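You operate a simulated robot arm through the tools that you are given. There is no shell and no other tool. Be economical: measure what you need, move in short steps, check, and stop when the job is done.

The job below is to be done with a simulated robot arm. You get a single attempt, and the scene is never put back.

## Task
Put things in order on the top of the long table. At the end: the teal compression sack is on the brown wooden coaster; the blue cloth pad stands on top of the green book (marked "Fonjeira Paths"); the green flask stands where the teal compression sack stood; the red travel bottle stands where the green flask stood; whatever was shut is shut again. Leave all else as you found it, and nothing knocked over.
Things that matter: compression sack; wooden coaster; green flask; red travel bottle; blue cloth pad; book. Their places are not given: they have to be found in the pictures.

The check looks at the end state, three seconds after you hand in, the way a careful person would. Anything else that was tipped, shoved, dropped, spilled or broken makes it a failure.

## Robot
A 7-joint arm with a two-finger parallel gripper, fixed in place. Base frame: the origin is at the foot of the arm, x ahead of it, y to its left, z up; the work surface is at about z = 0. Readings come in m, rad, newtons and seconds.
With the tool pointing down near the work surface it reaches from about 0.24 to 0.62 m from the base axis. Its first joint turns from -1.152 to 1.152 rad. Payload 2.6 kg.
The TCP is the grasp point between the finger pads, 0.03 m short of the fingertips. In the tool frame z runs along the fingers and y along their closing line. The gripper opens to 0.094 m. The fingers are 0.028 m wide and 0.01 m thick; the gripper's body (0.05 by 0.096 m) begins 0.055 m behind the TCP.
Orientation is told as [roll, pitch, yaw] about the base's x, y, z axes, in that order, counted from this pose: with the fingers straight down and closing along the base's y, the tool's x points along the base's -x, its y along +y and its z along -z.

## Interface
- The arm moves only by the tool move_arm. Its argument "plan" is a list of rows, each an object of numbers (a shift or turn left out is 0, a gripper value left out holds the last): "tx", "ty", "tz": the shift along the tool's x, y, z in m; "rx", "ry", "rz": the turn, a rotation vector about the tool's x, y, z in rad; "grip": the opening, from 0 (shut) to 1 (fully open). In form: [{"tx": .., "ty": .., "tz": .., "rx": .., "ry": .., "rz": .., "grip": ..}, ...]. A call has 1 to 10 rows; each row shifts and turns the commanded pose from where the row before left it, along the tool's axes as they then stand. Each row takes 0.2 s and may step no farther than 0.05 m and 0.15 rad from the row before; otherwise, or with a gripper value out of range, the whole call is refused. A pose out of reach is approached as far as the arm can. The call stops where the force on the tool passes 40 N (or 10 N more than at its start, if that is more) or the arm is blocked; 0.2 s more then pass. Each finger travels about 0.072 m/s and halts on what it meets, pressing with about 25 N; the grip force reading is that of the motor and also rises with nothing between the fingers. The clock runs only during rows and for 0.2 s after the last one: add rows that do not move to give the fingers time. It gives the time, the measured TCP pose, the force on the tool (base axes), the opening and the grip force at its end, in the units of the frame above (readings bear some noise), and new pictures: "views" is both (left out), scene, wrist or none.
- Cameras (640 x 400 px; columns grow to the right, rows downward): "scene" is fixed at [0.0315, 0.4367, 0.5468]; the picture's right is [-0.77, -0.64, 0.00], its down [-0.47, 0.56, -0.69] and it looks along [0.44, -0.53, -0.73] (base axes); focal length 279 px, centre (320, 200). "wrist" rides on the gripper at [-0.037, 0, -0.058] in the tool frame; the picture's right is [0.00, -1.00, 0.00], its down [0.97, 0.00, -0.24] and it looks along [0.24, 0.00, 0.97] (tool axes); focal length 218 px, centre (320, 200).
- locate(camera, pixels): there is no depth. For up to 12 entries [column, row, z] of the newest picture of that camera ("zoom" is the newest enlarged one), the place [x, y] in the base frame at which the ray of that pixel passes the height z, good to about 0.002 m. It takes no simulated time.
- enlarge(camera, box): a new picture of the part [left, top, right, bottom] of that camera's present view, enlarged. It takes no simulated time.
- close_job(): hands the job in; it is judged then, once.

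Work in short steps. Measure before you move; look again where a grasp or a placing could have gone wrong, and mend it. You have 80 turns and 120 pictures in all, those below and enlarged ones among them. Open the gripper and draw the arm clear of the work before you hand the job in, unless the task says otherwise.

The tools are called after "Call:" by a JSON object that holds its "api" and its "payload". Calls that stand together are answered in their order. move_arm: Moves the arm, as the interface text tells. Its arguments: {"type":"object","properties":{"plan":{"type":"array"},"views":{"type":"string","enum":["both","scene","wrist","none"]}},"required":["plan"]} The other tools are called the same way: locate (camera, pixels) gives the place at which the rays of pixels pass given heights; enlarge (camera, box) takes an enlarged picture of a part of a camera's view; close_job () hands the job in.

At the start:

```text
time: 0.0
tcp_pos: [0.3631, -0.0314, 0.2759]
tool_rot: [0.001, 0.0, -0.001]
contact_force: [0.1, -0.3, 0.0]
opening: 0.094
grip_force: 0.0
```

scene: 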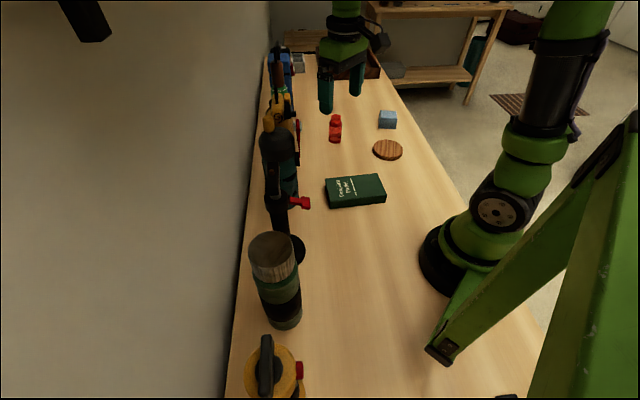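
wrist: 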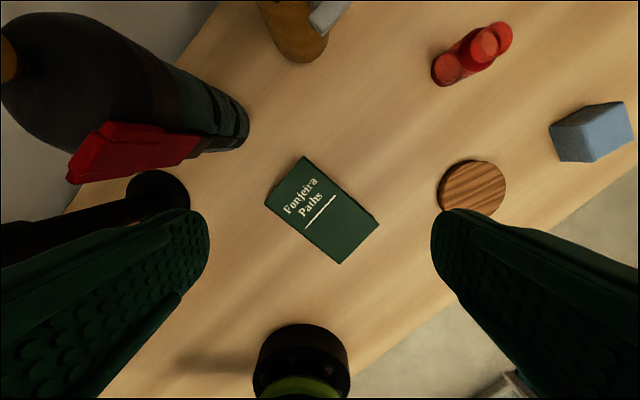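

The book, coaster, blue pad and red bottle are visible, but I can't yet see the teal sack or the green flask. I enlarge the crowded parts of the scene.

Call:
{"api": "enlarge", "payload": {"camera": "scene", "box": [240, 30, 440, 155]}}

Call:
{"api": "enlarge", "payload": {"camera": "scene", "box": [220, 150, 420, 400]}}

```text
3.20 times, centred on (340, 92) of scene
```

zoom: 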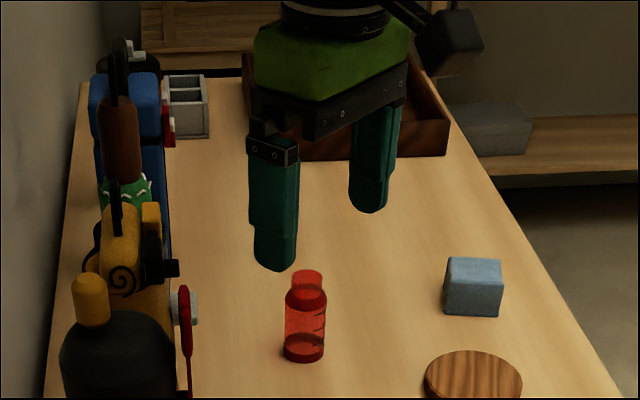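

```text
1.60 times, centred on (320, 275) of scene
```

zoom: 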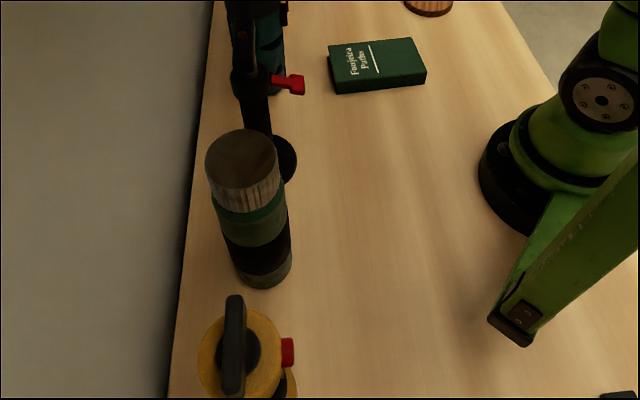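

The sack and flask may be in or behind the brown box at the far end, which the gripper hides. I get rough positions for the known things and the box.

Call:
{"api": "locate", "payload": {"camera": "scene", "pixels": [[336, 141, 0], [336, 117, 0.08], [388, 150, 0.01], [387, 127, 0], [356, 203, 0.0], [380, 78, 0], [370, 55, 0.05], [302, 72, 0], [290, 325, 0], [280, 205, 0], [300, 250, 0], [335, 78, 0]]}}

Call:
{"api": "locate", "payload": {"camera": "wrist", "pixels": [[472, 187, 0.01], [448, 72, 0.0], [485, 42, 0.08], [322, 210, 0.02], [305, 156, 0.02], [379, 223, 0.02], [341, 263, 0.02], [265, 202, 0.02], [590, 160, 0.0], [300, 355, 0.1], [240, 145, 0], [295, 55, 0]]}}

```text
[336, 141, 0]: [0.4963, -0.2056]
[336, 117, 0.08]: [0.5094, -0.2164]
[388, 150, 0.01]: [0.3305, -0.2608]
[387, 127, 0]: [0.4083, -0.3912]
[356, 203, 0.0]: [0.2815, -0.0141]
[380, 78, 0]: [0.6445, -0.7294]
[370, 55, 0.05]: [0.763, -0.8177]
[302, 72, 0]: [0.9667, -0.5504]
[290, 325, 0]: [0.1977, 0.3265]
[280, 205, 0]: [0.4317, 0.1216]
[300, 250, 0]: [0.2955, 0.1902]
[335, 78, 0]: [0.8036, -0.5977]
```

```text
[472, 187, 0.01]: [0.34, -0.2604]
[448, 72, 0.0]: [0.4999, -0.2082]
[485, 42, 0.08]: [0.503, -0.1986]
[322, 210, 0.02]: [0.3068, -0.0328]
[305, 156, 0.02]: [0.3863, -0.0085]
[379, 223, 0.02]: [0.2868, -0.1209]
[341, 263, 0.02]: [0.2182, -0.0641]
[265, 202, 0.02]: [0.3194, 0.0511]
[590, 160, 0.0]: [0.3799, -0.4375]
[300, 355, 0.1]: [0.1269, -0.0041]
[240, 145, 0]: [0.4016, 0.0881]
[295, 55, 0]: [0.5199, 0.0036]
```

Neither hidden object is in view. I raise the hand and tilt it outward so the wrist camera can see the row along the wall and what stands behind it.

Call:
{"api": "move_arm", "payload": {"plan": [{"tz": -0.04}, {"tz": -0.04}, {"tz": -0.04, "tx": 0.03}, {"tx": 0.04}, {"ry": -0.15}, {"ry": -0.15}, {"ry": -0.15}, {"ry": -0.15}, {"ry": -0.1}]}}

```text
time: 2.0
tcp_pos: [0.2922, -0.0323, 0.3962]
tool_rot: [0.001, -0.701, -0.001]
contact_force: [-0.5, -0.5, -0.2]
opening: 0.0941
grip_force: 0.1
```

scene: 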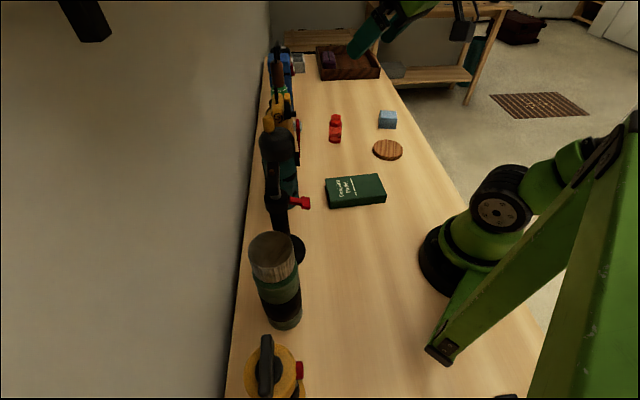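
wrist: 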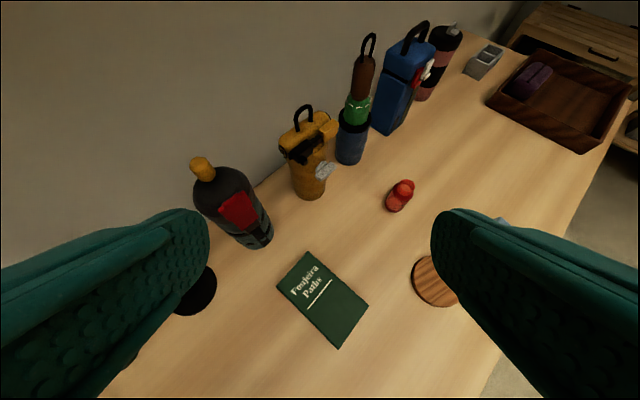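

The row along the wall is now visible at columns 190-460; I zoom in on it and on the box at (335,62).

Call:
{"api": "enlarge", "payload": {"camera": "wrist", "box": [170, 10, 480, 260]}}

Call:
{"api": "enlarge", "payload": {"camera": "scene", "box": [245, 35, 405, 135]}}

```text
1.60 times, centred on (325, 135) of wrist
```

zoom: 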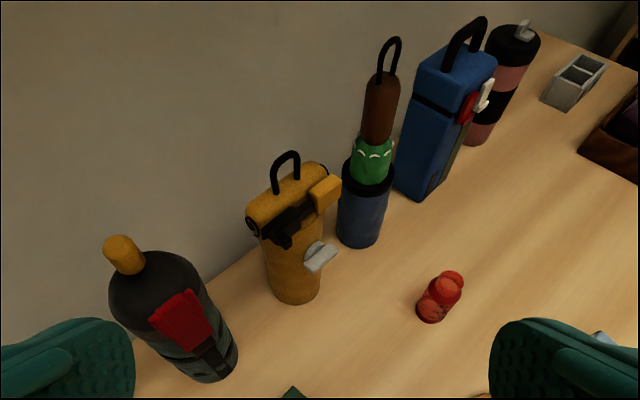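

```text
4.00 times, centred on (325, 85) of scene
```

zoom: 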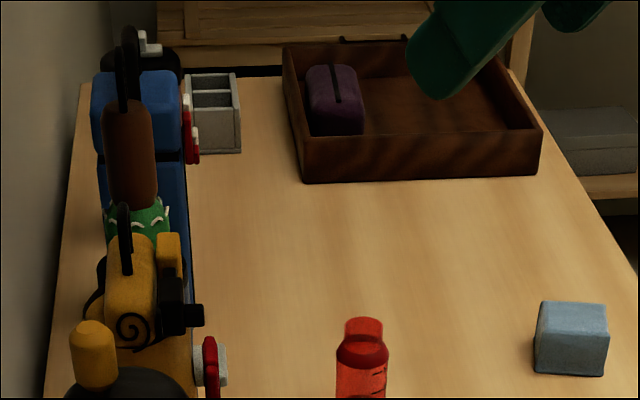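

Neither the sack nor the flask shows here, so I turn the hand about the vertical to look at the +y part of the table.

Call:
{"api": "move_arm", "payload": {"plan": [{"rx": -0.0966, "rz": -0.1147}, {"rx": -0.0966, "rz": -0.1147}, {"rx": -0.0966, "rz": -0.1147}, {"rx": -0.0966, "rz": -0.1147}, {"rx": -0.0966, "rz": -0.1147}, {"rx": -0.0966, "rz": -0.1147}, {"rx": -0.0966, "rz": -0.1147}, {"rx": -0.0966, "rz": -0.1147}, {"rx": -0.0966, "rz": -0.1147}]}}

```text
time: 4.0
tcp_pos: [0.2934, -0.0316, 0.3962]
tool_rot: [0.0, -0.7, 1.35]
contact_force: [0.5, 0.4, -0.6]
opening: 0.0943
grip_force: 0.1
```

scene: 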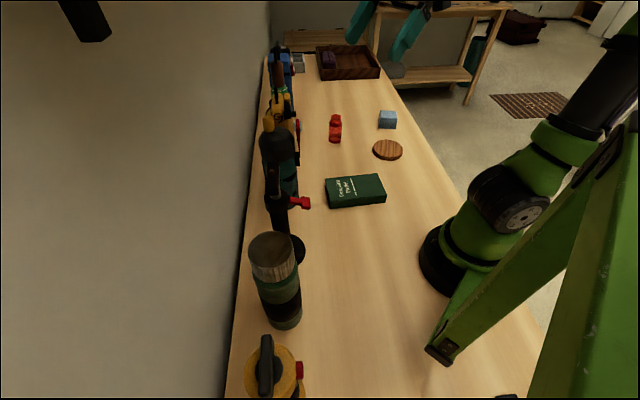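
wrist: 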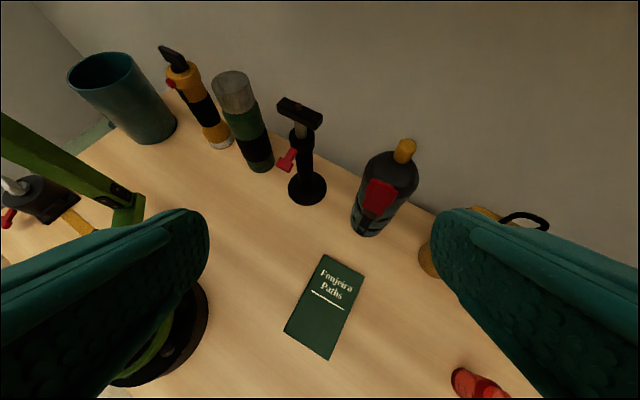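

A teal cup and a grey-black thing appear at left (columns 0-180). I zoom in on them and on the banded bottle at (245,120).

Call:
{"api": "enlarge", "payload": {"camera": "wrist", "box": [0, 30, 330, 240]}}

Call:
{"api": "locate", "payload": {"camera": "wrist", "pixels": [[155, 140, 0], [265, 170, 0], [222, 145, 0], [310, 200, 0], [365, 232, 0], [235, 75, 0.2], [40, 215, 0.03], [308, 190, 0], [400, 145, 0.2]]}}

```text
1.90 times, centred on (165, 135) of wrist
```

zoom: 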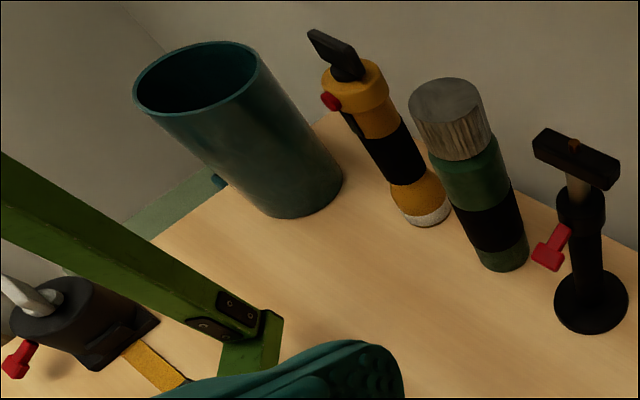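

```text
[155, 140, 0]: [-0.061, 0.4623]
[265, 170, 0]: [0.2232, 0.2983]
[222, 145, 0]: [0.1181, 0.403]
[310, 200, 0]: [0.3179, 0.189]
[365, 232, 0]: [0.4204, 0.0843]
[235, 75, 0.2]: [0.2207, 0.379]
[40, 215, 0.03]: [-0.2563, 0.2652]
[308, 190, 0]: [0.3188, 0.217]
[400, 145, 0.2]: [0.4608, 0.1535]
```

The purple strapped block in the far tray shows what such a sack looks like. The teal one may be hidden behind the tall things near the wall, so I straighten the hand and look down from above the dark bottle at about (0.43,0.11).

Call:
{"api": "move_arm", "payload": {"plan": [{"ry": 0.15}, {"ry": 0.15}, {"ry": 0.15}, {"ry": 0.15}, {"ry": 0.1}, {"tx": -0.04, "ty": -0.02}, {"tx": -0.04, "ty": -0.02}, {"tx": -0.04, "ty": -0.02}, {"tx": -0.04, "ty": -0.02}]}}

Call:
{"api": "enlarge", "payload": {"camera": "scene", "box": [230, 80, 330, 300]}}

```text
time: 6.0
tcp_pos: [0.3745, 0.0589, 0.4094]
tool_rot: [0.007, -0.015, 1.257]
contact_force: [-0.3, -0.2, 0.3]
opening: 0.094
grip_force: 0.0
```

scene: 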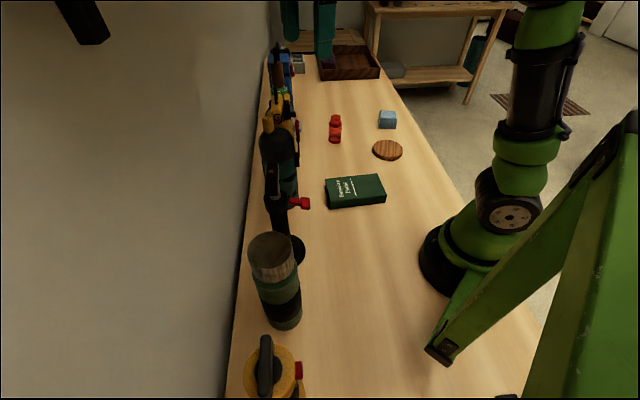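
wrist: 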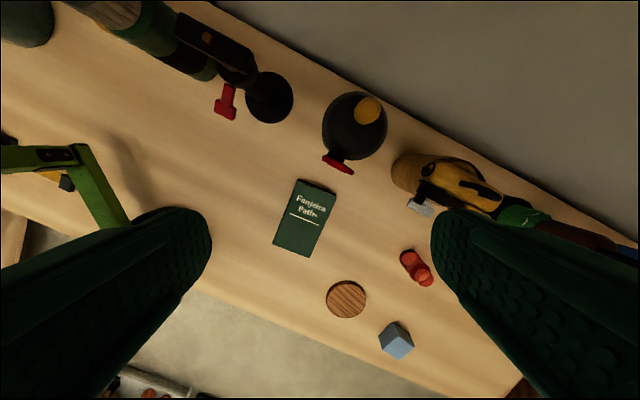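

```text
1.82 times, centred on (280, 190) of scene
```

zoom: 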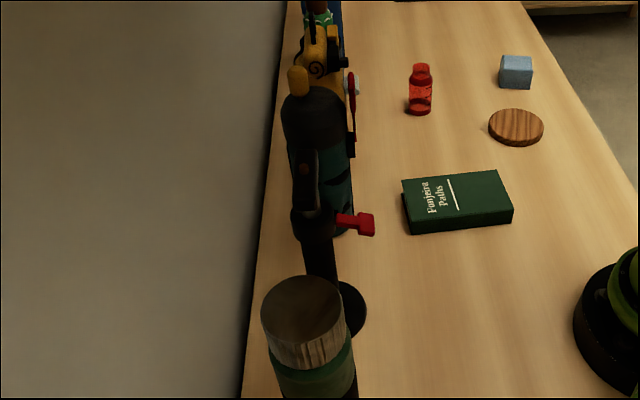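

Nothing hides behind the tall row. Something shows below the table edge at (155,390) and at the left margin, so I enlarge those areas.

Call:
{"api": "enlarge", "payload": {"camera": "wrist", "box": [0, 0, 300, 190]}}

Call:
{"api": "enlarge", "payload": {"camera": "wrist", "box": [0, 200, 240, 400]}}

Call:
{"api": "enlarge", "payload": {"camera": "wrist", "box": [300, 70, 640, 400]}}

```text
2.11 times, centred on (150, 95) of wrist
```

zoom: 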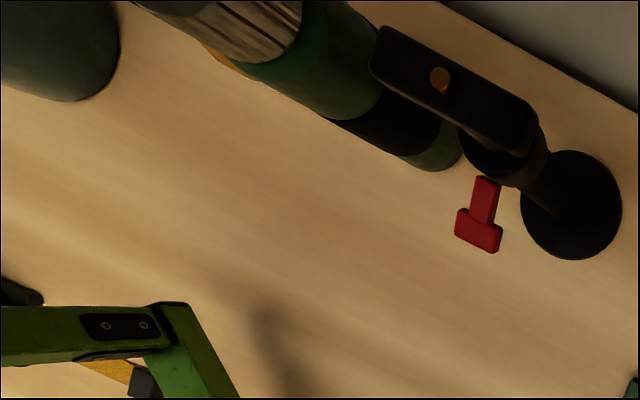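

```text
2.00 times, centred on (120, 300) of wrist
```

zoom: 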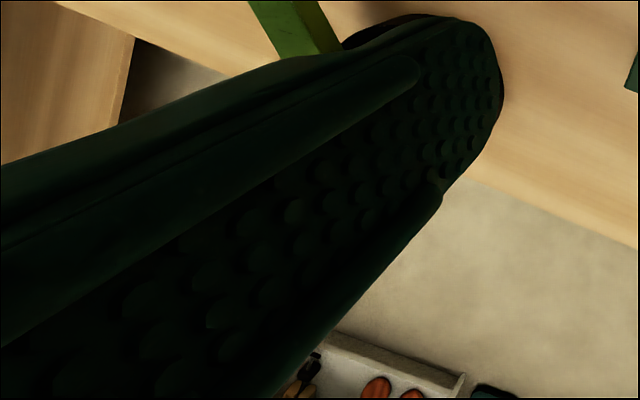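

```text
1.21 times, centred on (470, 235) of wrist
```

zoom: 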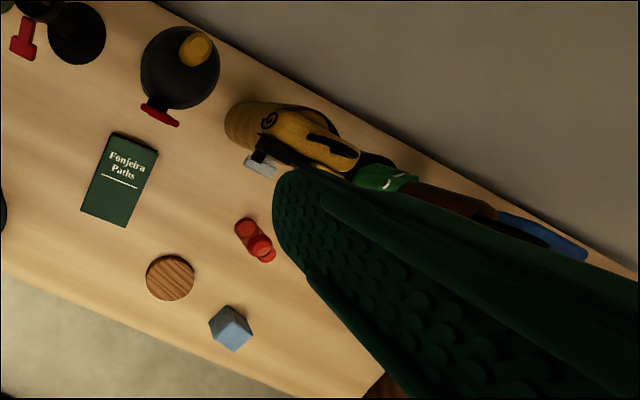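

Past the near table edge (-y side) there is a light tray with red things, so another surface may lie there. I draw back and tilt the camera toward -y.

Call:
{"api": "move_arm", "payload": {"plan": [{"tx": 0.04}, {"tx": 0.04}, {"tx": 0.04}, {"ry": 0.15}, {"ry": 0.15}, {"ry": 0.15}, {"ry": 0.15}]}}

```text
time: 7.7
tcp_pos: [0.3581, -0.0739, 0.4377]
tool_rot: [-0.137, 0.553, 1.095]
contact_force: [-0.5, 0.6, 0.6]
opening: 0.094
grip_force: 0.0
stopped in row 7: the arm was blocked; the commanded pose is now the measured one
```

scene: 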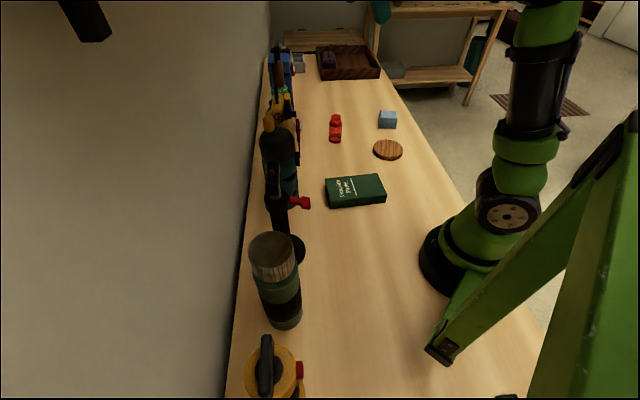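
wrist: 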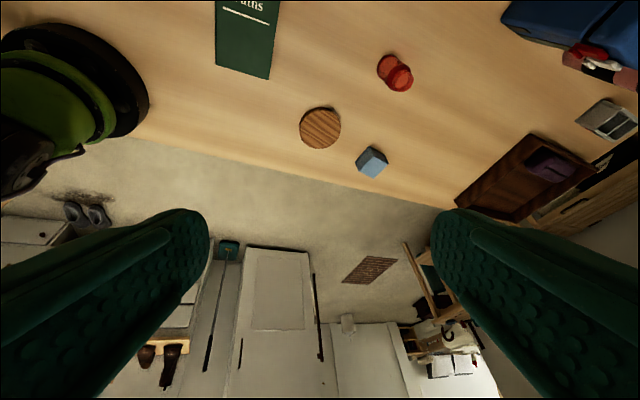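

That side is only the far room, out of reach. Next I inspect the wall row closely from the side, tilting the camera back toward it.

Call:
{"api": "move_arm", "payload": {"plan": [{"ry": -0.15}, {"ry": -0.15}, {"ry": -0.15}, {"ry": -0.15}, {"ry": -0.15}, {"ry": -0.15}, {"ry": -0.15}, {"ry": -0.15}, {"ry": -0.15}], "views": "none"}}

```text
time: 9.7
tcp_pos: [0.3597, -0.0713, 0.4371]
tool_rot: [-0.162, -0.785, 1.284]
contact_force: [-0.4, -0.7, -0.3]
opening: 0.0942
grip_force: 0.0
```

I swing the view toward +x and bring it down and back a little.

Call:
{"api": "move_arm", "payload": {"plan": [{"rx": 0.1, "rz": 0.11}, {"rx": 0.1, "rz": 0.11}, {"rx": 0.1, "rz": 0.11}, {"rx": 0.1, "rz": 0.11}, {"rx": 0.1, "rz": 0.11}, {"rx": 0.1, "rz": 0.11}, {"tx": 0.04}, {"tx": 0.04}, {"tx": 0.02}], "views": "wrist"}}

Call:
{"api": "enlarge", "payload": {"camera": "wrist", "box": [200, 30, 440, 180]}}

```text
time: 11.7
tcp_pos: [0.2975, -0.0934, 0.3591]
tool_rot: [-0.049, -0.859, 0.319]
contact_force: [0.4, 0.1, -0.2]
opening: 0.0941
grip_force: 0.1
```

wrist: 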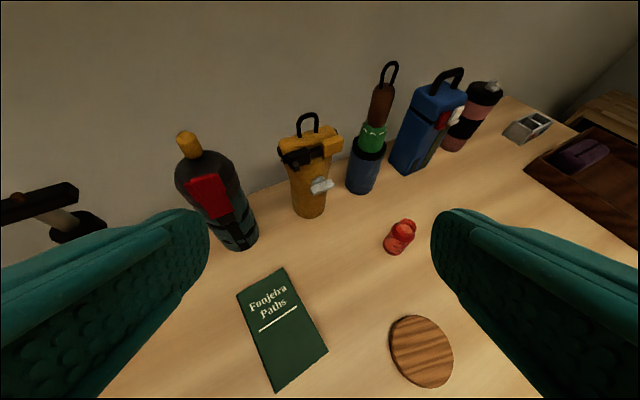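

```text
2.67 times, centred on (320, 105) of wrist
```

zoom: 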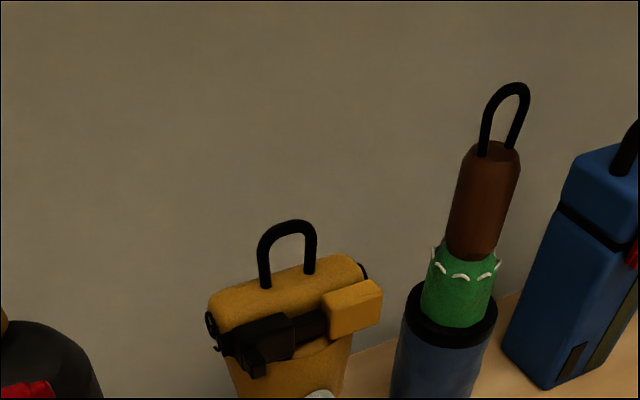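

All of these look like camping-gear clutter, with no teal sack or plain green flask. At the upper left of the scene picture, (85,20), a black object is fixed near the wall at about (0.37,0.35,0.48), which could be a handle or a shelf, so I turn the camera that way.

Call:
{"api": "enlarge", "payload": {"camera": "scene", "box": [0, 0, 260, 160]}}

Call:
{"api": "move_arm", "payload": {"plan": [{"rx": -0.11, "rz": -0.1}, {"rx": -0.11, "rz": -0.1}, {"rx": -0.11, "rz": -0.1}, {"rx": -0.11, "rz": -0.1}, {"rx": -0.11, "rz": -0.1}, {"ry": -0.15}, {"ry": -0.15}, {"ry": -0.15}, {"ry": -0.1}], "views": "both"}}

```text
2.46 times, centred on (130, 80) of scene
```

zoom: 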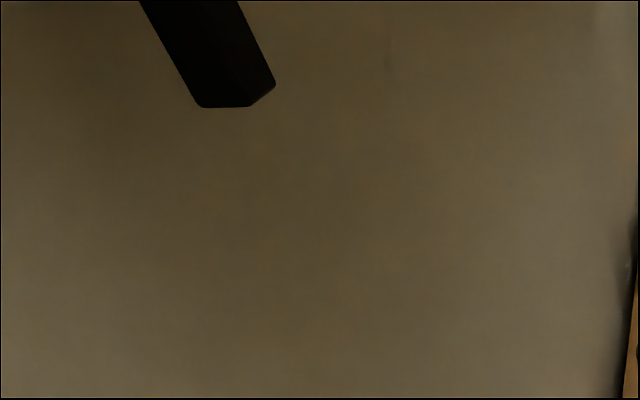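

```text
time: 13.7
tcp_pos: [0.2961, -0.0922, 0.36]
tool_rot: [-0.209, -1.376, 1.23]
contact_force: [0.0, -0.7, 0.0]
opening: 0.0941
grip_force: 0.0
```

scene: 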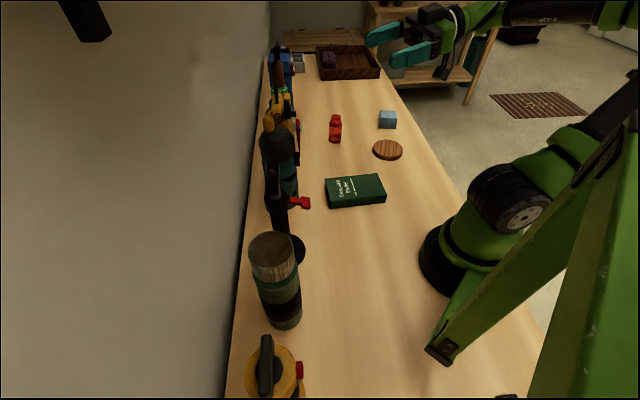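
wrist: 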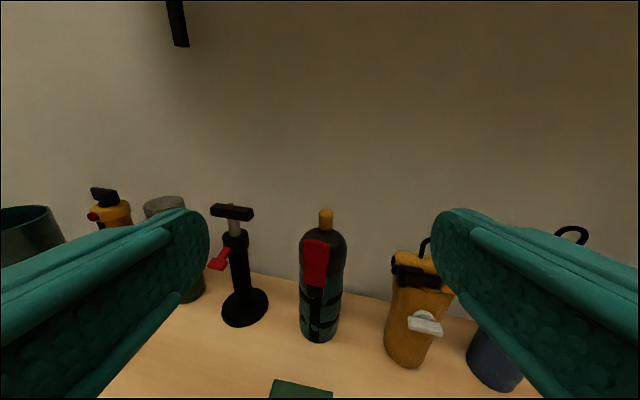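

A black bar hangs down on the wall at (178,20). I raise the hand and tilt further to see what it holds.

Call:
{"api": "move_arm", "payload": {"plan": [{"tx": -0.045}, {"tx": -0.045}, {"tx": -0.045}, {"tx": -0.045}, {"ry": -0.15}, {"ry": -0.15}], "views": "wrist"}}

```text
time: 15.1
tcp_pos: [0.3096, -0.0606, 0.5378]
tool_rot: [-2.8, -1.452, -2.458]
contact_force: [-0.5, -0.1, -0.7]
opening: 0.0938
grip_force: 0.0
```

wrist: 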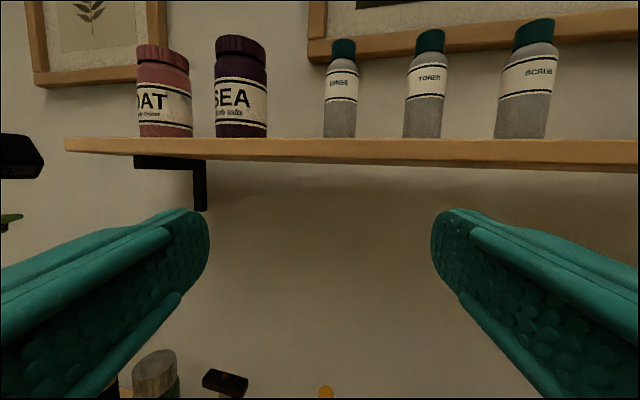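

That is only a wall shelf of toiletries. I bring the hand back to pointing down and will then look over the +y part of the table near the base, which the finger hid.

Call:
{"api": "move_arm", "payload": {"plan": [{"ry": 0.15}, {"ry": 0.15}, {"ry": 0.15}, {"ry": 0.15}, {"ry": 0.15}, {"ry": 0.15}, {"ry": 0.15}, {"ry": 0.15}, {"ry": 0.15}, {"ry": 0.15}], "views": "none"}}

```text
time: 17.3
tcp_pos: [0.3106, -0.0609, 0.5328]
tool_rot: [-0.026, -0.362, 1.032]
contact_force: [-0.3, -0.6, 0.7]
opening: 0.0941
grip_force: 0.0
out of reach, approached as far as the arm can: row 9, 10
```

Roll is near 0, pitch -0.36, yaw 1.03. I lower, level the tool and move toward about (0.2,0.22).

Call:
{"api": "move_arm", "payload": {"plan": [{"tz": 0.04, "ry": 0.12}, {"tz": 0.04, "ry": 0.12}, {"tz": 0.035, "ry": 0.12}, {"tx": -0.026, "ty": 0.034}, {"tx": -0.026, "ty": 0.034}, {"tx": -0.026, "ty": 0.034}, {"tx": -0.026, "ty": 0.034}, {"tx": -0.026, "ty": 0.034}, {"tx": -0.026, "ty": 0.034}, {"tx": -0.026, "ty": 0.034}], "views": "wrist"}}

```text
time: 19.5
tcp_pos: [0.2352, 0.1996, 0.4265]
tool_rot: [-0.036, -0.011, 0.862]
contact_force: [0.1, -0.2, 0.1]
opening: 0.0939
grip_force: 0.0
```

wrist: 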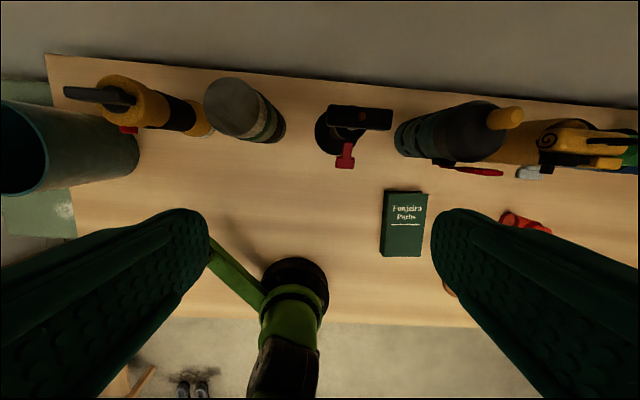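

Nothing is hidden there either. The "dark bottle" at (460,130) may itself be the teal sack with dark straps and the steel-capped green cylinder at (245,110) the flask, so I zoom in on both.

Call:
{"api": "enlarge", "payload": {"camera": "wrist", "box": [300, 70, 560, 230]}}

Call:
{"api": "enlarge", "payload": {"camera": "scene", "box": [235, 100, 325, 215]}}

Call:
{"api": "enlarge", "payload": {"camera": "scene", "box": [225, 220, 325, 340]}}

```text
2.46 times, centred on (430, 150) of wrist
```

zoom: 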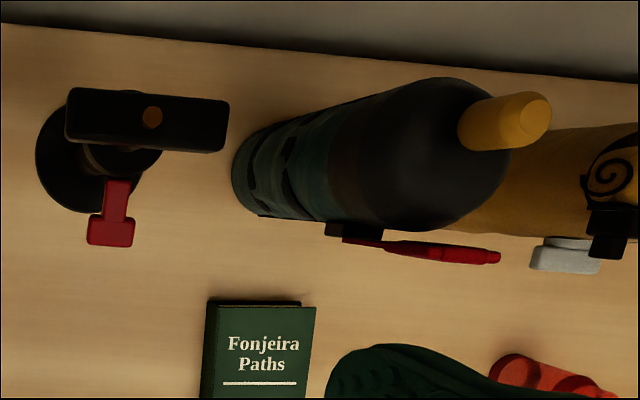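

```text
3.48 times, centred on (280, 158) of scene
```

zoom: 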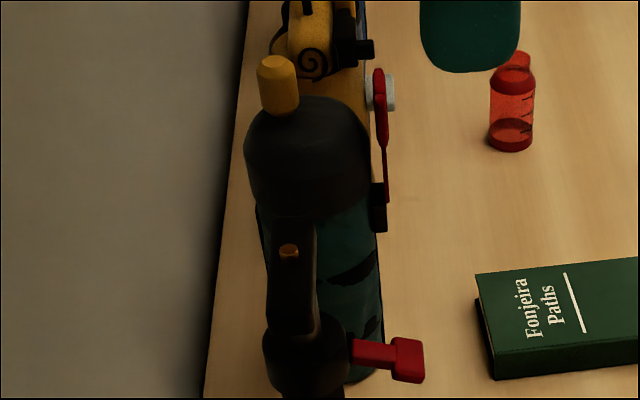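

```text
3.33 times, centred on (275, 280) of scene
```

zoom: 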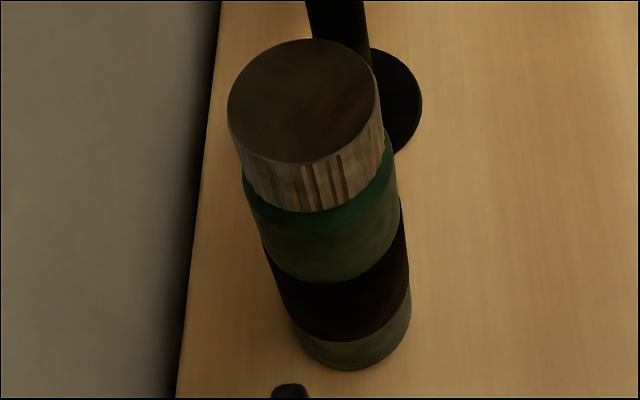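

These carry straps, caps and clips. I measure the widths and heights of the teal/dark cylinder and the green cylinder to see whether the gripper (0.094 m) could hold them.

Call:
{"api": "locate", "payload": {"camera": "wrist", "pixels": [[396, 138, 0], [405, 160, 0.0], [398, 120, 0], [282, 132, 0], [285, 125, 0], [258, 142, 0], [238, 78, 0.2], [204, 105, 0.2], [269, 112, 0.2], [238, 141, 0.2], [466, 102, 0.2], [466, 162, 0.2]]}}

Call:
{"api": "locate", "payload": {"camera": "scene", "pixels": [[285, 331, 0], [302, 315, 0], [266, 316, 0], [298, 200, 0], [280, 208, 0], [248, 250, 0.2], [295, 250, 0.2], [275, 233, 0.2], [270, 268, 0.2], [263, 145, 0.2], [295, 145, 0.2], [378, 127, 0]]}}

```text
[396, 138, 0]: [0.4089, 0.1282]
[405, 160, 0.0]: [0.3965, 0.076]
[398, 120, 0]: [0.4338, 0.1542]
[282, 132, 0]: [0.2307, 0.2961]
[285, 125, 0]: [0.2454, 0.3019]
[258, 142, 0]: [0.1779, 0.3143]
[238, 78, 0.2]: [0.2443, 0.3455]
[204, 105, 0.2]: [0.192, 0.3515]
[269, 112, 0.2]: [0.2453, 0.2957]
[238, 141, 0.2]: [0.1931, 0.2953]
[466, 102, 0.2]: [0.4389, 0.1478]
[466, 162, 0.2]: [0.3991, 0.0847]
```

```text
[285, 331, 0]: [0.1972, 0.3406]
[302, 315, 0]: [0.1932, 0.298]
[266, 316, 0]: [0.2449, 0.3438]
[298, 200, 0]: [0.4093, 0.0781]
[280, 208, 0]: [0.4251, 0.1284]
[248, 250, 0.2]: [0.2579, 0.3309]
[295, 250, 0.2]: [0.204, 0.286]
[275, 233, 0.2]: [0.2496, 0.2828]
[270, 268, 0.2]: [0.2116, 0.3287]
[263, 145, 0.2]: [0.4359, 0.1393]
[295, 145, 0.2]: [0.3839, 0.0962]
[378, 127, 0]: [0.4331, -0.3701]
```

Both cylinders are about 0.07 m across and within reach: the teal one, with crossing black straps and a red buckle, at about (0.43,0.11), and the green capped one at about (0.22,0.32). That fits the task. I take a closer side view of the teal one to confirm.

Call:
{"api": "move_arm", "payload": {"plan": [{"tx": 0.03, "ty": -0.03}, {"tx": 0.03, "ty": -0.03, "tz": 0.02}, {"tx": 0.03, "ty": -0.03, "tz": 0.02}, {"tx": 0.03, "ty": -0.03, "tz": 0.02, "rz": 0.15}, {"tz": 0.02, "rz": 0.15}, {"ry": -0.15, "rz": 0.15}, {"ry": -0.15}, {"ry": -0.15}, {"ry": -0.15}, {"ry": -0.15}], "views": "none"}}

Call:
{"api": "move_arm", "payload": {"plan": [{"ry": -0.15}, {"ry": -0.15}, {"ry": -0.15}], "views": "wrist"}}

Call:
{"api": "enlarge", "payload": {"camera": "wrist", "box": [200, 60, 440, 210]}}

```text
refused: row 6 steps farther than a row can; nothing moved
```

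```text
time: 19.9
tcp_pos: [0.2312, 0.2321, 0.4235]
tool_rot: [-0.034, -0.135, 0.985]
contact_force: [0.6, -0.4, 1.3]
opening: 0.0937
grip_force: 0.0
stopped in row 2: the force on the tool passed its limit (the readings are from after the stop); the commanded pose is now the measured one
```

wrist: 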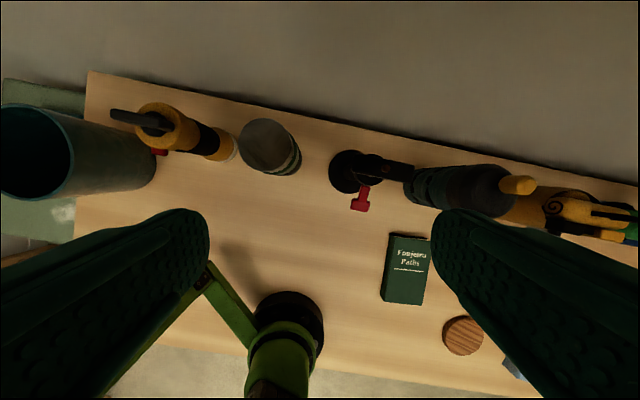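

```text
2.67 times, centred on (320, 135) of wrist
```

zoom: 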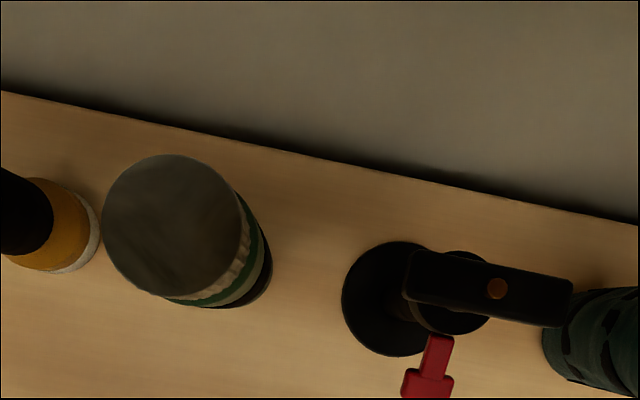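

The first plan was refused, and the tilt that did run met something, perhaps the wall shelf above the hand. I back toward the base and lower before tilting again.

Call:
{"api": "move_arm", "payload": {"plan": [{"tx": 0.03, "ty": -0.03}, {"tx": 0.03, "ty": -0.03, "tz": 0.02}, {"tx": 0.03, "ty": -0.03, "tz": 0.02}, {"tx": 0.03, "ty": -0.03, "tz": 0.02, "rz": 0.14}, {"tx": 0.03, "tz": 0.02, "rz": 0.14}, {"rz": 0.14}, {"tz": 0.03, "rz": 0.14}], "views": "none"}}

Call:
{"api": "move_arm", "payload": {"plan": [{"ry": -0.14}, {"ry": -0.14}, {"ry": -0.14}, {"ry": -0.14}, {"ry": -0.14}, {"ry": -0.14}], "views": "wrist"}}

Call:
{"api": "enlarge", "payload": {"camera": "wrist", "box": [200, 30, 440, 210]}}

```text
time: 21.5
tcp_pos: [0.2562, 0.0531, 0.2968]
tool_rot: [0.044, -0.13, 0.421]
contact_force: [-0.4, 0.2, 0.2]
opening: 0.0939
grip_force: 0.0
```

```text
time: 22.9
tcp_pos: [0.259, 0.0538, 0.3042]
tool_rot: [0.075, -0.972, 0.366]
contact_force: [1.0, -0.2, -0.6]
opening: 0.0942
grip_force: 0.0
out of reach, approached as far as the arm can: row 6
```

wrist: 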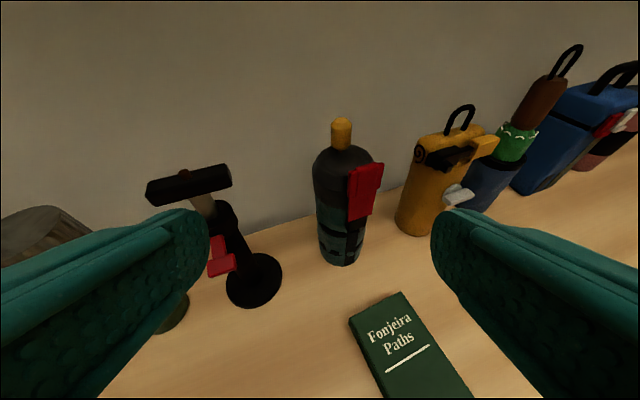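

```text
2.22 times, centred on (320, 120) of wrist
```

zoom: 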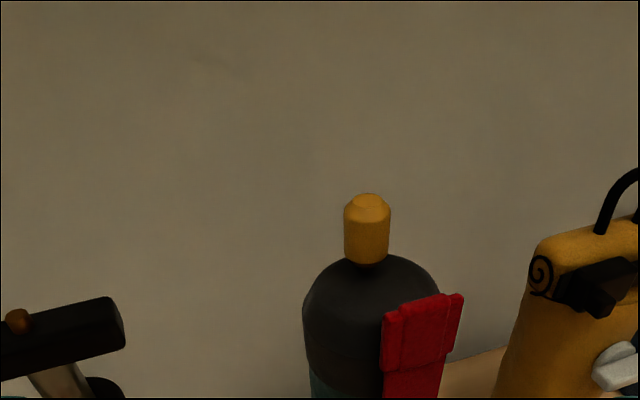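

I zoom in on the lower part of the teal cylinder to check the straps.

Call:
{"api": "enlarge", "payload": {"camera": "wrist", "box": [280, 100, 420, 280]}}

Call:
{"api": "locate", "payload": {"camera": "wrist", "pixels": [[340, 266, 0], [320, 255, 0], [362, 252, 0], [341, 118, 0.24], [341, 118, 0.26], [341, 146, 0.22], [313, 175, 0.18], [370, 165, 0.18], [366, 165, 0.2], [365, 218, 0.12]]}}

```text
2.22 times, centred on (350, 190) of wrist
```

zoom: 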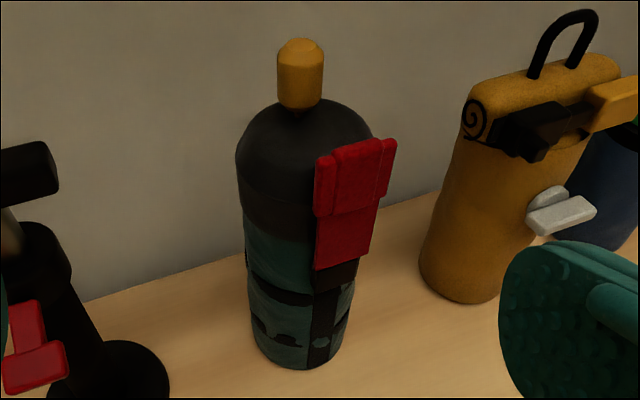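

```text
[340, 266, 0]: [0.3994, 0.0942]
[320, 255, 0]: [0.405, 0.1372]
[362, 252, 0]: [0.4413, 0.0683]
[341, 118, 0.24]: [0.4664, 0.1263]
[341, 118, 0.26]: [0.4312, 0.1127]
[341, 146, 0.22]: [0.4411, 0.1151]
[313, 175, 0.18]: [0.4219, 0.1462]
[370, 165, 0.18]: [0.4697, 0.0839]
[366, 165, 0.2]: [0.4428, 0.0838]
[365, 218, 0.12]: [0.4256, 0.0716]
```

It has black compression straps, a red buckle and an orange cord toggle, so this is the teal compression sack: centre about (0.433,0.109), top about 0.255, diameter about 0.07. The green capped flask stands at (0.219,0.321). I set up a near-horizontal side grasp of the sack, approaching with the buckle facing the palm.

Call:
{"api": "move_arm", "payload": {"plan": [{"rx": 0.075, "ry": -0.08}, {"rx": -0.0965, "rz": -0.0553}, {"rx": -0.0965, "rz": -0.0553}, {"rx": -0.0965, "rz": -0.0553}, {"tx": 0.018, "ty": -0.0175, "tz": 0.0285}, {"tx": 0.018, "ty": -0.0175, "tz": 0.0285}, {"tx": 0.018, "ty": -0.0175, "tz": 0.0285}, {"tx": 0.018, "ty": -0.0175, "tz": 0.0285}]}}

```text
time: 24.7
tcp_pos: [0.3581, 0.0424, 0.2053]
tool_rot: [0.038, -1.048, 0.66]
contact_force: [1.1, 0.9, 0.4]
opening: 0.0941
grip_force: 0.0
out of reach, approached as far as the arm can: row 1, 7
```

scene: 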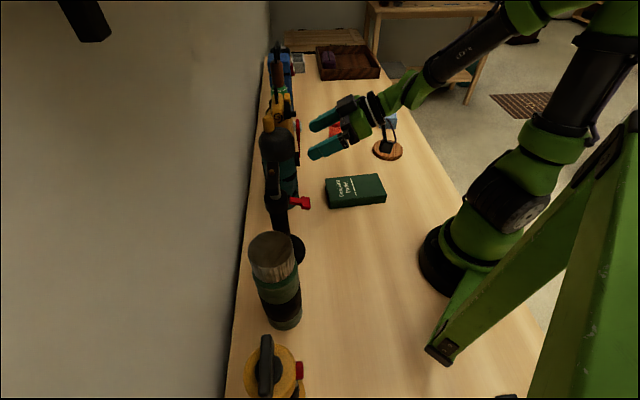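
wrist: 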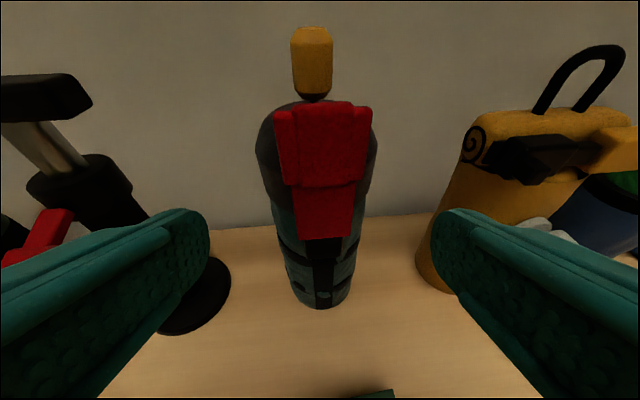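

The sack is centred between the fingers with its buckle toward the palm. I measure its axis from this view.

Call:
{"api": "locate", "payload": {"camera": "wrist", "pixels": [[318, 309, 0], [292, 293, 0], [353, 290, 0], [315, 98, 0.215], [313, 28, 0.25], [260, 150, 0.18], [377, 150, 0.18], [320, 240, 0.1], [215, 280, 0], [440, 285, 0]]}}

```text
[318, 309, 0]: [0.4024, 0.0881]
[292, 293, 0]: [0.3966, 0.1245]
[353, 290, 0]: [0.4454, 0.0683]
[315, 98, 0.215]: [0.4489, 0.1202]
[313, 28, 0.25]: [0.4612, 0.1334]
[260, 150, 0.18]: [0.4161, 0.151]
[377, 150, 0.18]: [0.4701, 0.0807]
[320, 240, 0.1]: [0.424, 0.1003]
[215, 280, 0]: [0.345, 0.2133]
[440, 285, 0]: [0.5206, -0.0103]
```

The sack centre is about (0.430,0.109), about 0.075 m wide low down and wider higher up, so I grip at z≈0.11. I shift down first and check the pose.

Call:
{"api": "move_arm", "payload": {"plan": [{"tx": 0.019, "ty": 0.0045}, {"tx": 0.019, "ty": 0.0045}, {}], "views": "none"}}

```text
time: 25.5
tcp_pos: [0.3431, 0.0349, 0.1728]
tool_rot: [0.005, -1.051, 0.694]
contact_force: [-0.3, 0.5, -0.3]
opening: 0.0939
grip_force: 0.1
out of reach, approached as far as the arm can: row 2
```

I advance halfway along the fingers and look.

Call:
{"api": "move_arm", "payload": {"plan": [{"tz": 0.03}, {"tz": 0.03}, {}], "views": "wrist"}}

```text
time: 26.3
tcp_pos: [0.383, 0.0659, 0.1401]
tool_rot: [0.005, -1.051, 0.693]
contact_force: [-0.7, -0.1, 0.2]
opening: 0.0942
grip_force: 0.1
```

wrist: 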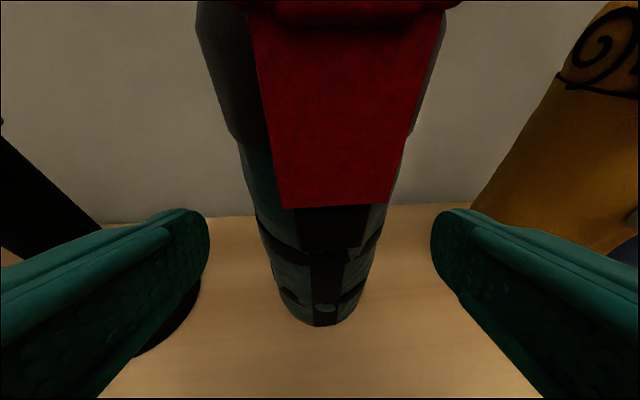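

The buckle leaves little room for the palm at this height, so I go lower (z≈0.07), where only the thin strap faces the palm, before advancing.

Call:
{"api": "move_arm", "payload": {"plan": [{"tx": 0.018, "ty": 0.003}, {"tx": 0.017}, {"tz": 0.025}, {"tz": 0.02}, {}]}}

```text
time: 27.5
tcp_pos: [0.4006, 0.0857, 0.097]
tool_rot: [0.003, -1.052, 0.696]
contact_force: [0.2, 0.0, 0.1]
opening: 0.0938
grip_force: 0.1
out of reach, approached as far as the arm can: row 2
```

scene: 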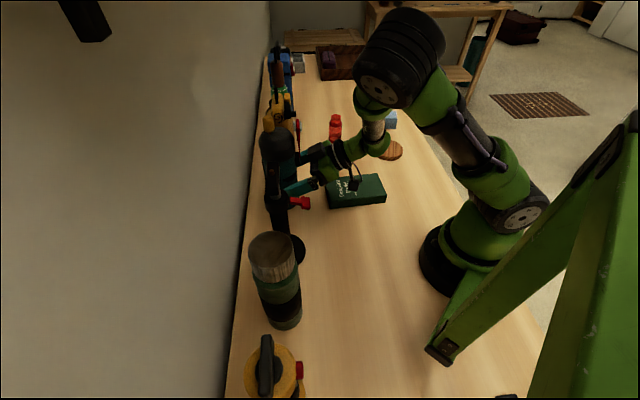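
wrist: 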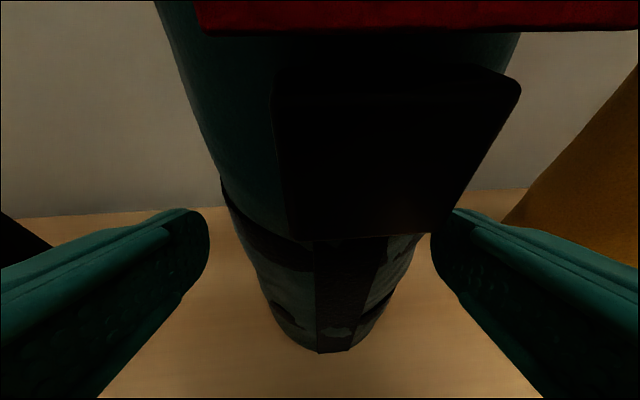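

The camera sits about 0.024 m from the buckle and the fingertips need about 0.02 m more to pass the sack's widest line. I creep forward.

Call:
{"api": "move_arm", "payload": {"plan": [{"tz": 0.008}, {"tz": 0.008}, {"tz": 0.005}, {}], "views": "wrist"}}

```text
time: 28.5
tcp_pos: [0.4156, 0.0983, 0.0877]
tool_rot: [0.005, -1.052, 0.695]
contact_force: [0.7, 0.4, -0.2]
opening: 0.0939
grip_force: 0.0
```

wrist: 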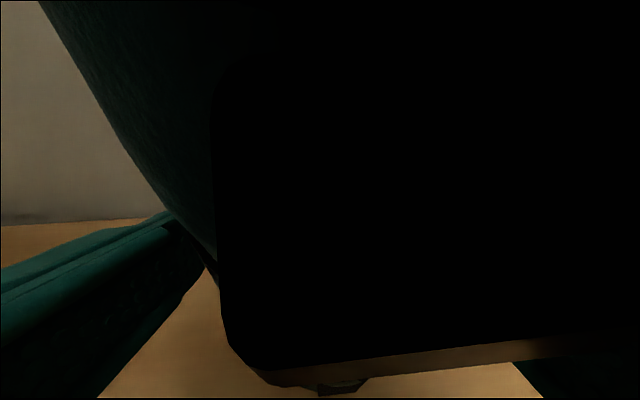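

There is no contact force, and the tips are just past the sack's axis. I close the fingers.

Call:
{"api": "move_arm", "payload": {"plan": [{"grip": 0.3}, {"grip": 0.3}, {"grip": 0.0}, {"grip": 0.0}]}}

```text
time: 29.5
tcp_pos: [0.4152, 0.0977, 0.0871]
tool_rot: [0.004, -1.054, 0.697]
contact_force: [1.7, -3.0, 3.8]
opening: 0.0721
grip_force: 25.2
```

scene: 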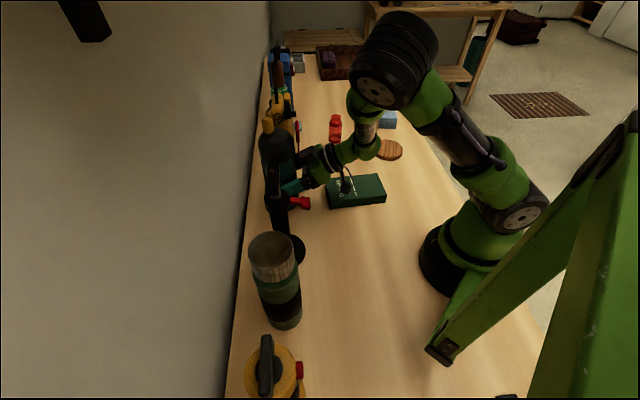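
wrist: 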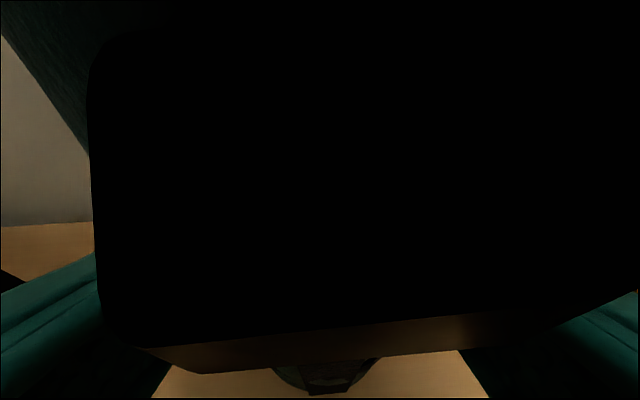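

Gripped at 0.072 m with 25 N. I lift straight up 0.05 m and check.

Call:
{"api": "move_arm", "payload": {"plan": [{"tx": -0.009, "tz": -0.005}, {"tx": -0.017, "tz": -0.01}, {"tx": -0.017, "tz": -0.01}, {}]}}

```text
time: 30.5
tcp_pos: [0.414, 0.0965, 0.1365]
tool_rot: [0.006, -1.051, 0.694]
contact_force: [0.1, -0.4, -2.9]
opening: 0.0719
grip_force: 25.0
```

scene: 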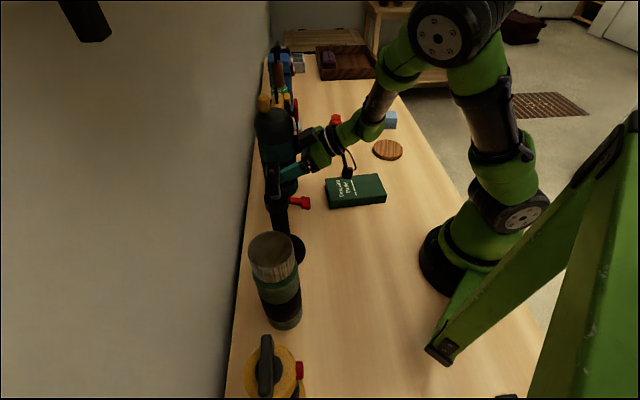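
wrist: 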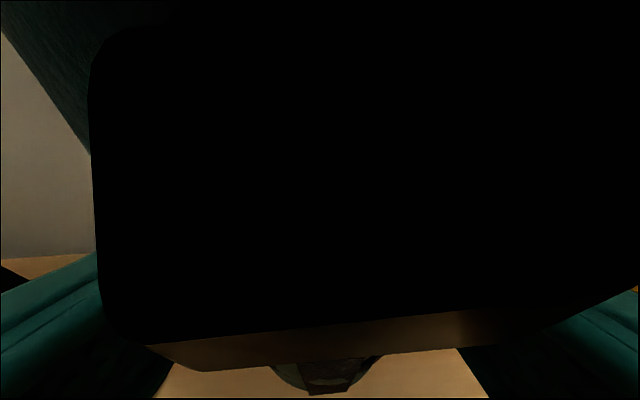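

Held: the load is about 3 N and the sack hangs upright. I measure the coaster precisely and start the carry: back from the wall, then sweeping toward -y while turning the hand.

Call:
{"api": "locate", "payload": {"camera": "scene", "pixels": [[373, 149, 0.012], [403, 149, 0.012], [388, 138, 0.012], [388, 157, 0.012], [388, 160, 0]]}}

Call:
{"api": "move_arm", "payload": {"plan": [{"tx": 0.003, "ty": 0.0192, "tz": -0.025}, {"tx": -0.0087, "tz": -0.005}, {"tx": 0.015, "ty": -0.0251, "tz": -0.0261, "rx": 0.1257, "rz": 0.0722}, {"tx": 0.013, "ty": -0.0291, "tz": -0.0227, "rx": 0.1257, "rz": 0.0722}, {"tx": 0.0108, "ty": -0.0326, "tz": -0.0188, "rx": 0.1257, "rz": 0.0722}]}}

```text
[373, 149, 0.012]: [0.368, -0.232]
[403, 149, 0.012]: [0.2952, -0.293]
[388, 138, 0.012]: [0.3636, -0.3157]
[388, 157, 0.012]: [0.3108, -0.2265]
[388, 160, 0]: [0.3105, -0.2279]
```

```text
time: 31.7
tcp_pos: [0.3818, -0.0246, 0.1601]
tool_rot: [0.007, -1.052, 0.255]
contact_force: [-0.5, -0.3, -2.3]
opening: 0.0718
grip_force: 25.2
out of reach, approached as far as the arm can: row 4, 5
```

scene: 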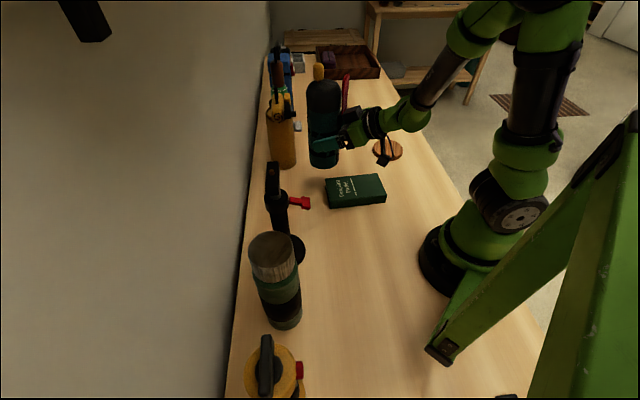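
wrist: 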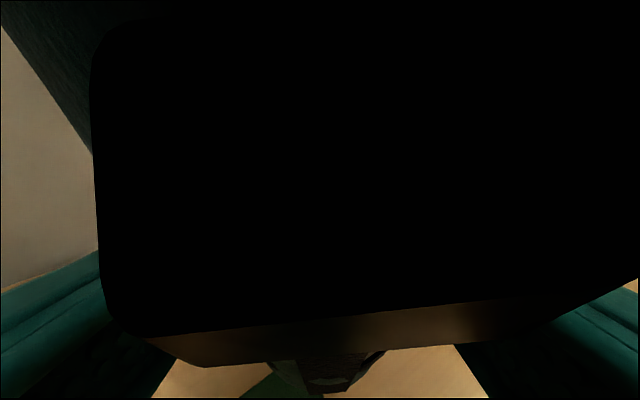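

The coaster centre is about (0.335,-0.264). A radial hand heading is out of reach at this radius, so I keep the wrist offset used at the pick and swing round, ending with heading about -0.15. First to a waypoint at about (0.39,-0.156).

Call:
{"api": "move_arm", "payload": {"plan": [{"tx": 0.0041, "ty": -0.0434, "tz": -0.0071, "rx": 0.117, "rz": 0.0672}, {"tx": 0.0011, "ty": -0.044, "tz": -0.002, "rx": 0.117, "rz": 0.0672}, {"tx": -0.0018, "ty": -0.044, "tz": 0.0032, "rx": 0.117, "rz": 0.0672}, {}], "views": "scene"}}

```text
time: 32.7
tcp_pos: [0.392, -0.1554, 0.1608]
tool_rot: [0.01, -1.048, -0.147]
contact_force: [1.1, -0.2, -3.7]
opening: 0.0716
grip_force: 25.2
```

scene: 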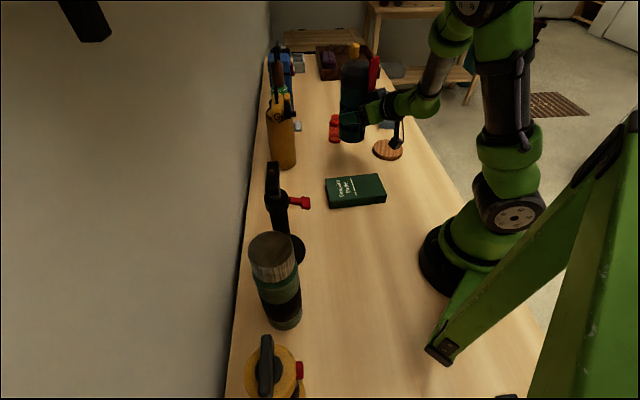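

Pose as expected. I move above the coaster, keeping the height.

Call:
{"api": "move_arm", "payload": {"plan": [{"tx": 0.0097, "ty": -0.0386, "tz": -0.017}, {"tx": 0.0097, "ty": -0.0386, "tz": -0.017}, {"tx": 0.0097, "ty": -0.0386, "tz": -0.017}, {}]}}

```text
time: 33.7
tcp_pos: [0.3154, -0.2641, 0.1608]
tool_rot: [0.009, -1.048, -0.145]
contact_force: [-0.5, -0.1, -3.3]
opening: 0.0715
grip_force: 24.9
```

scene: 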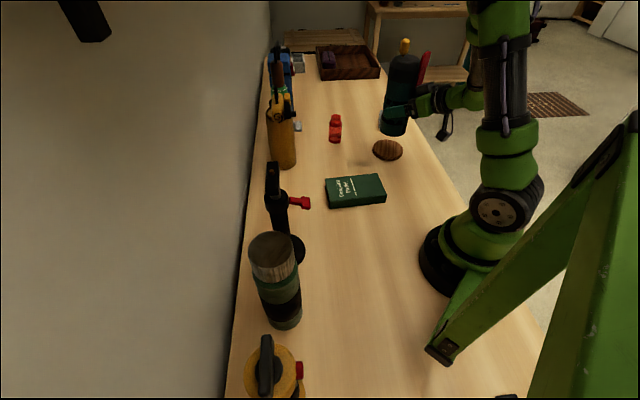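
wrist: 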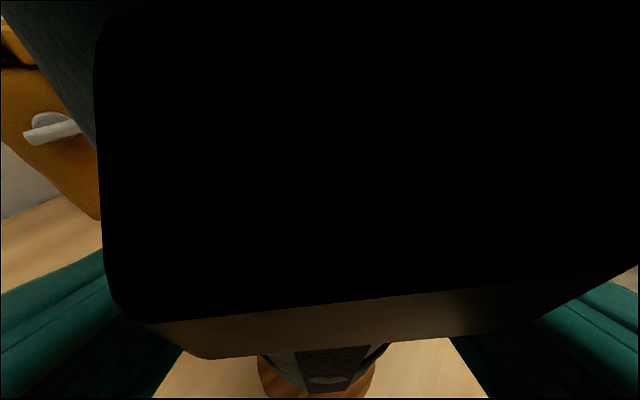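

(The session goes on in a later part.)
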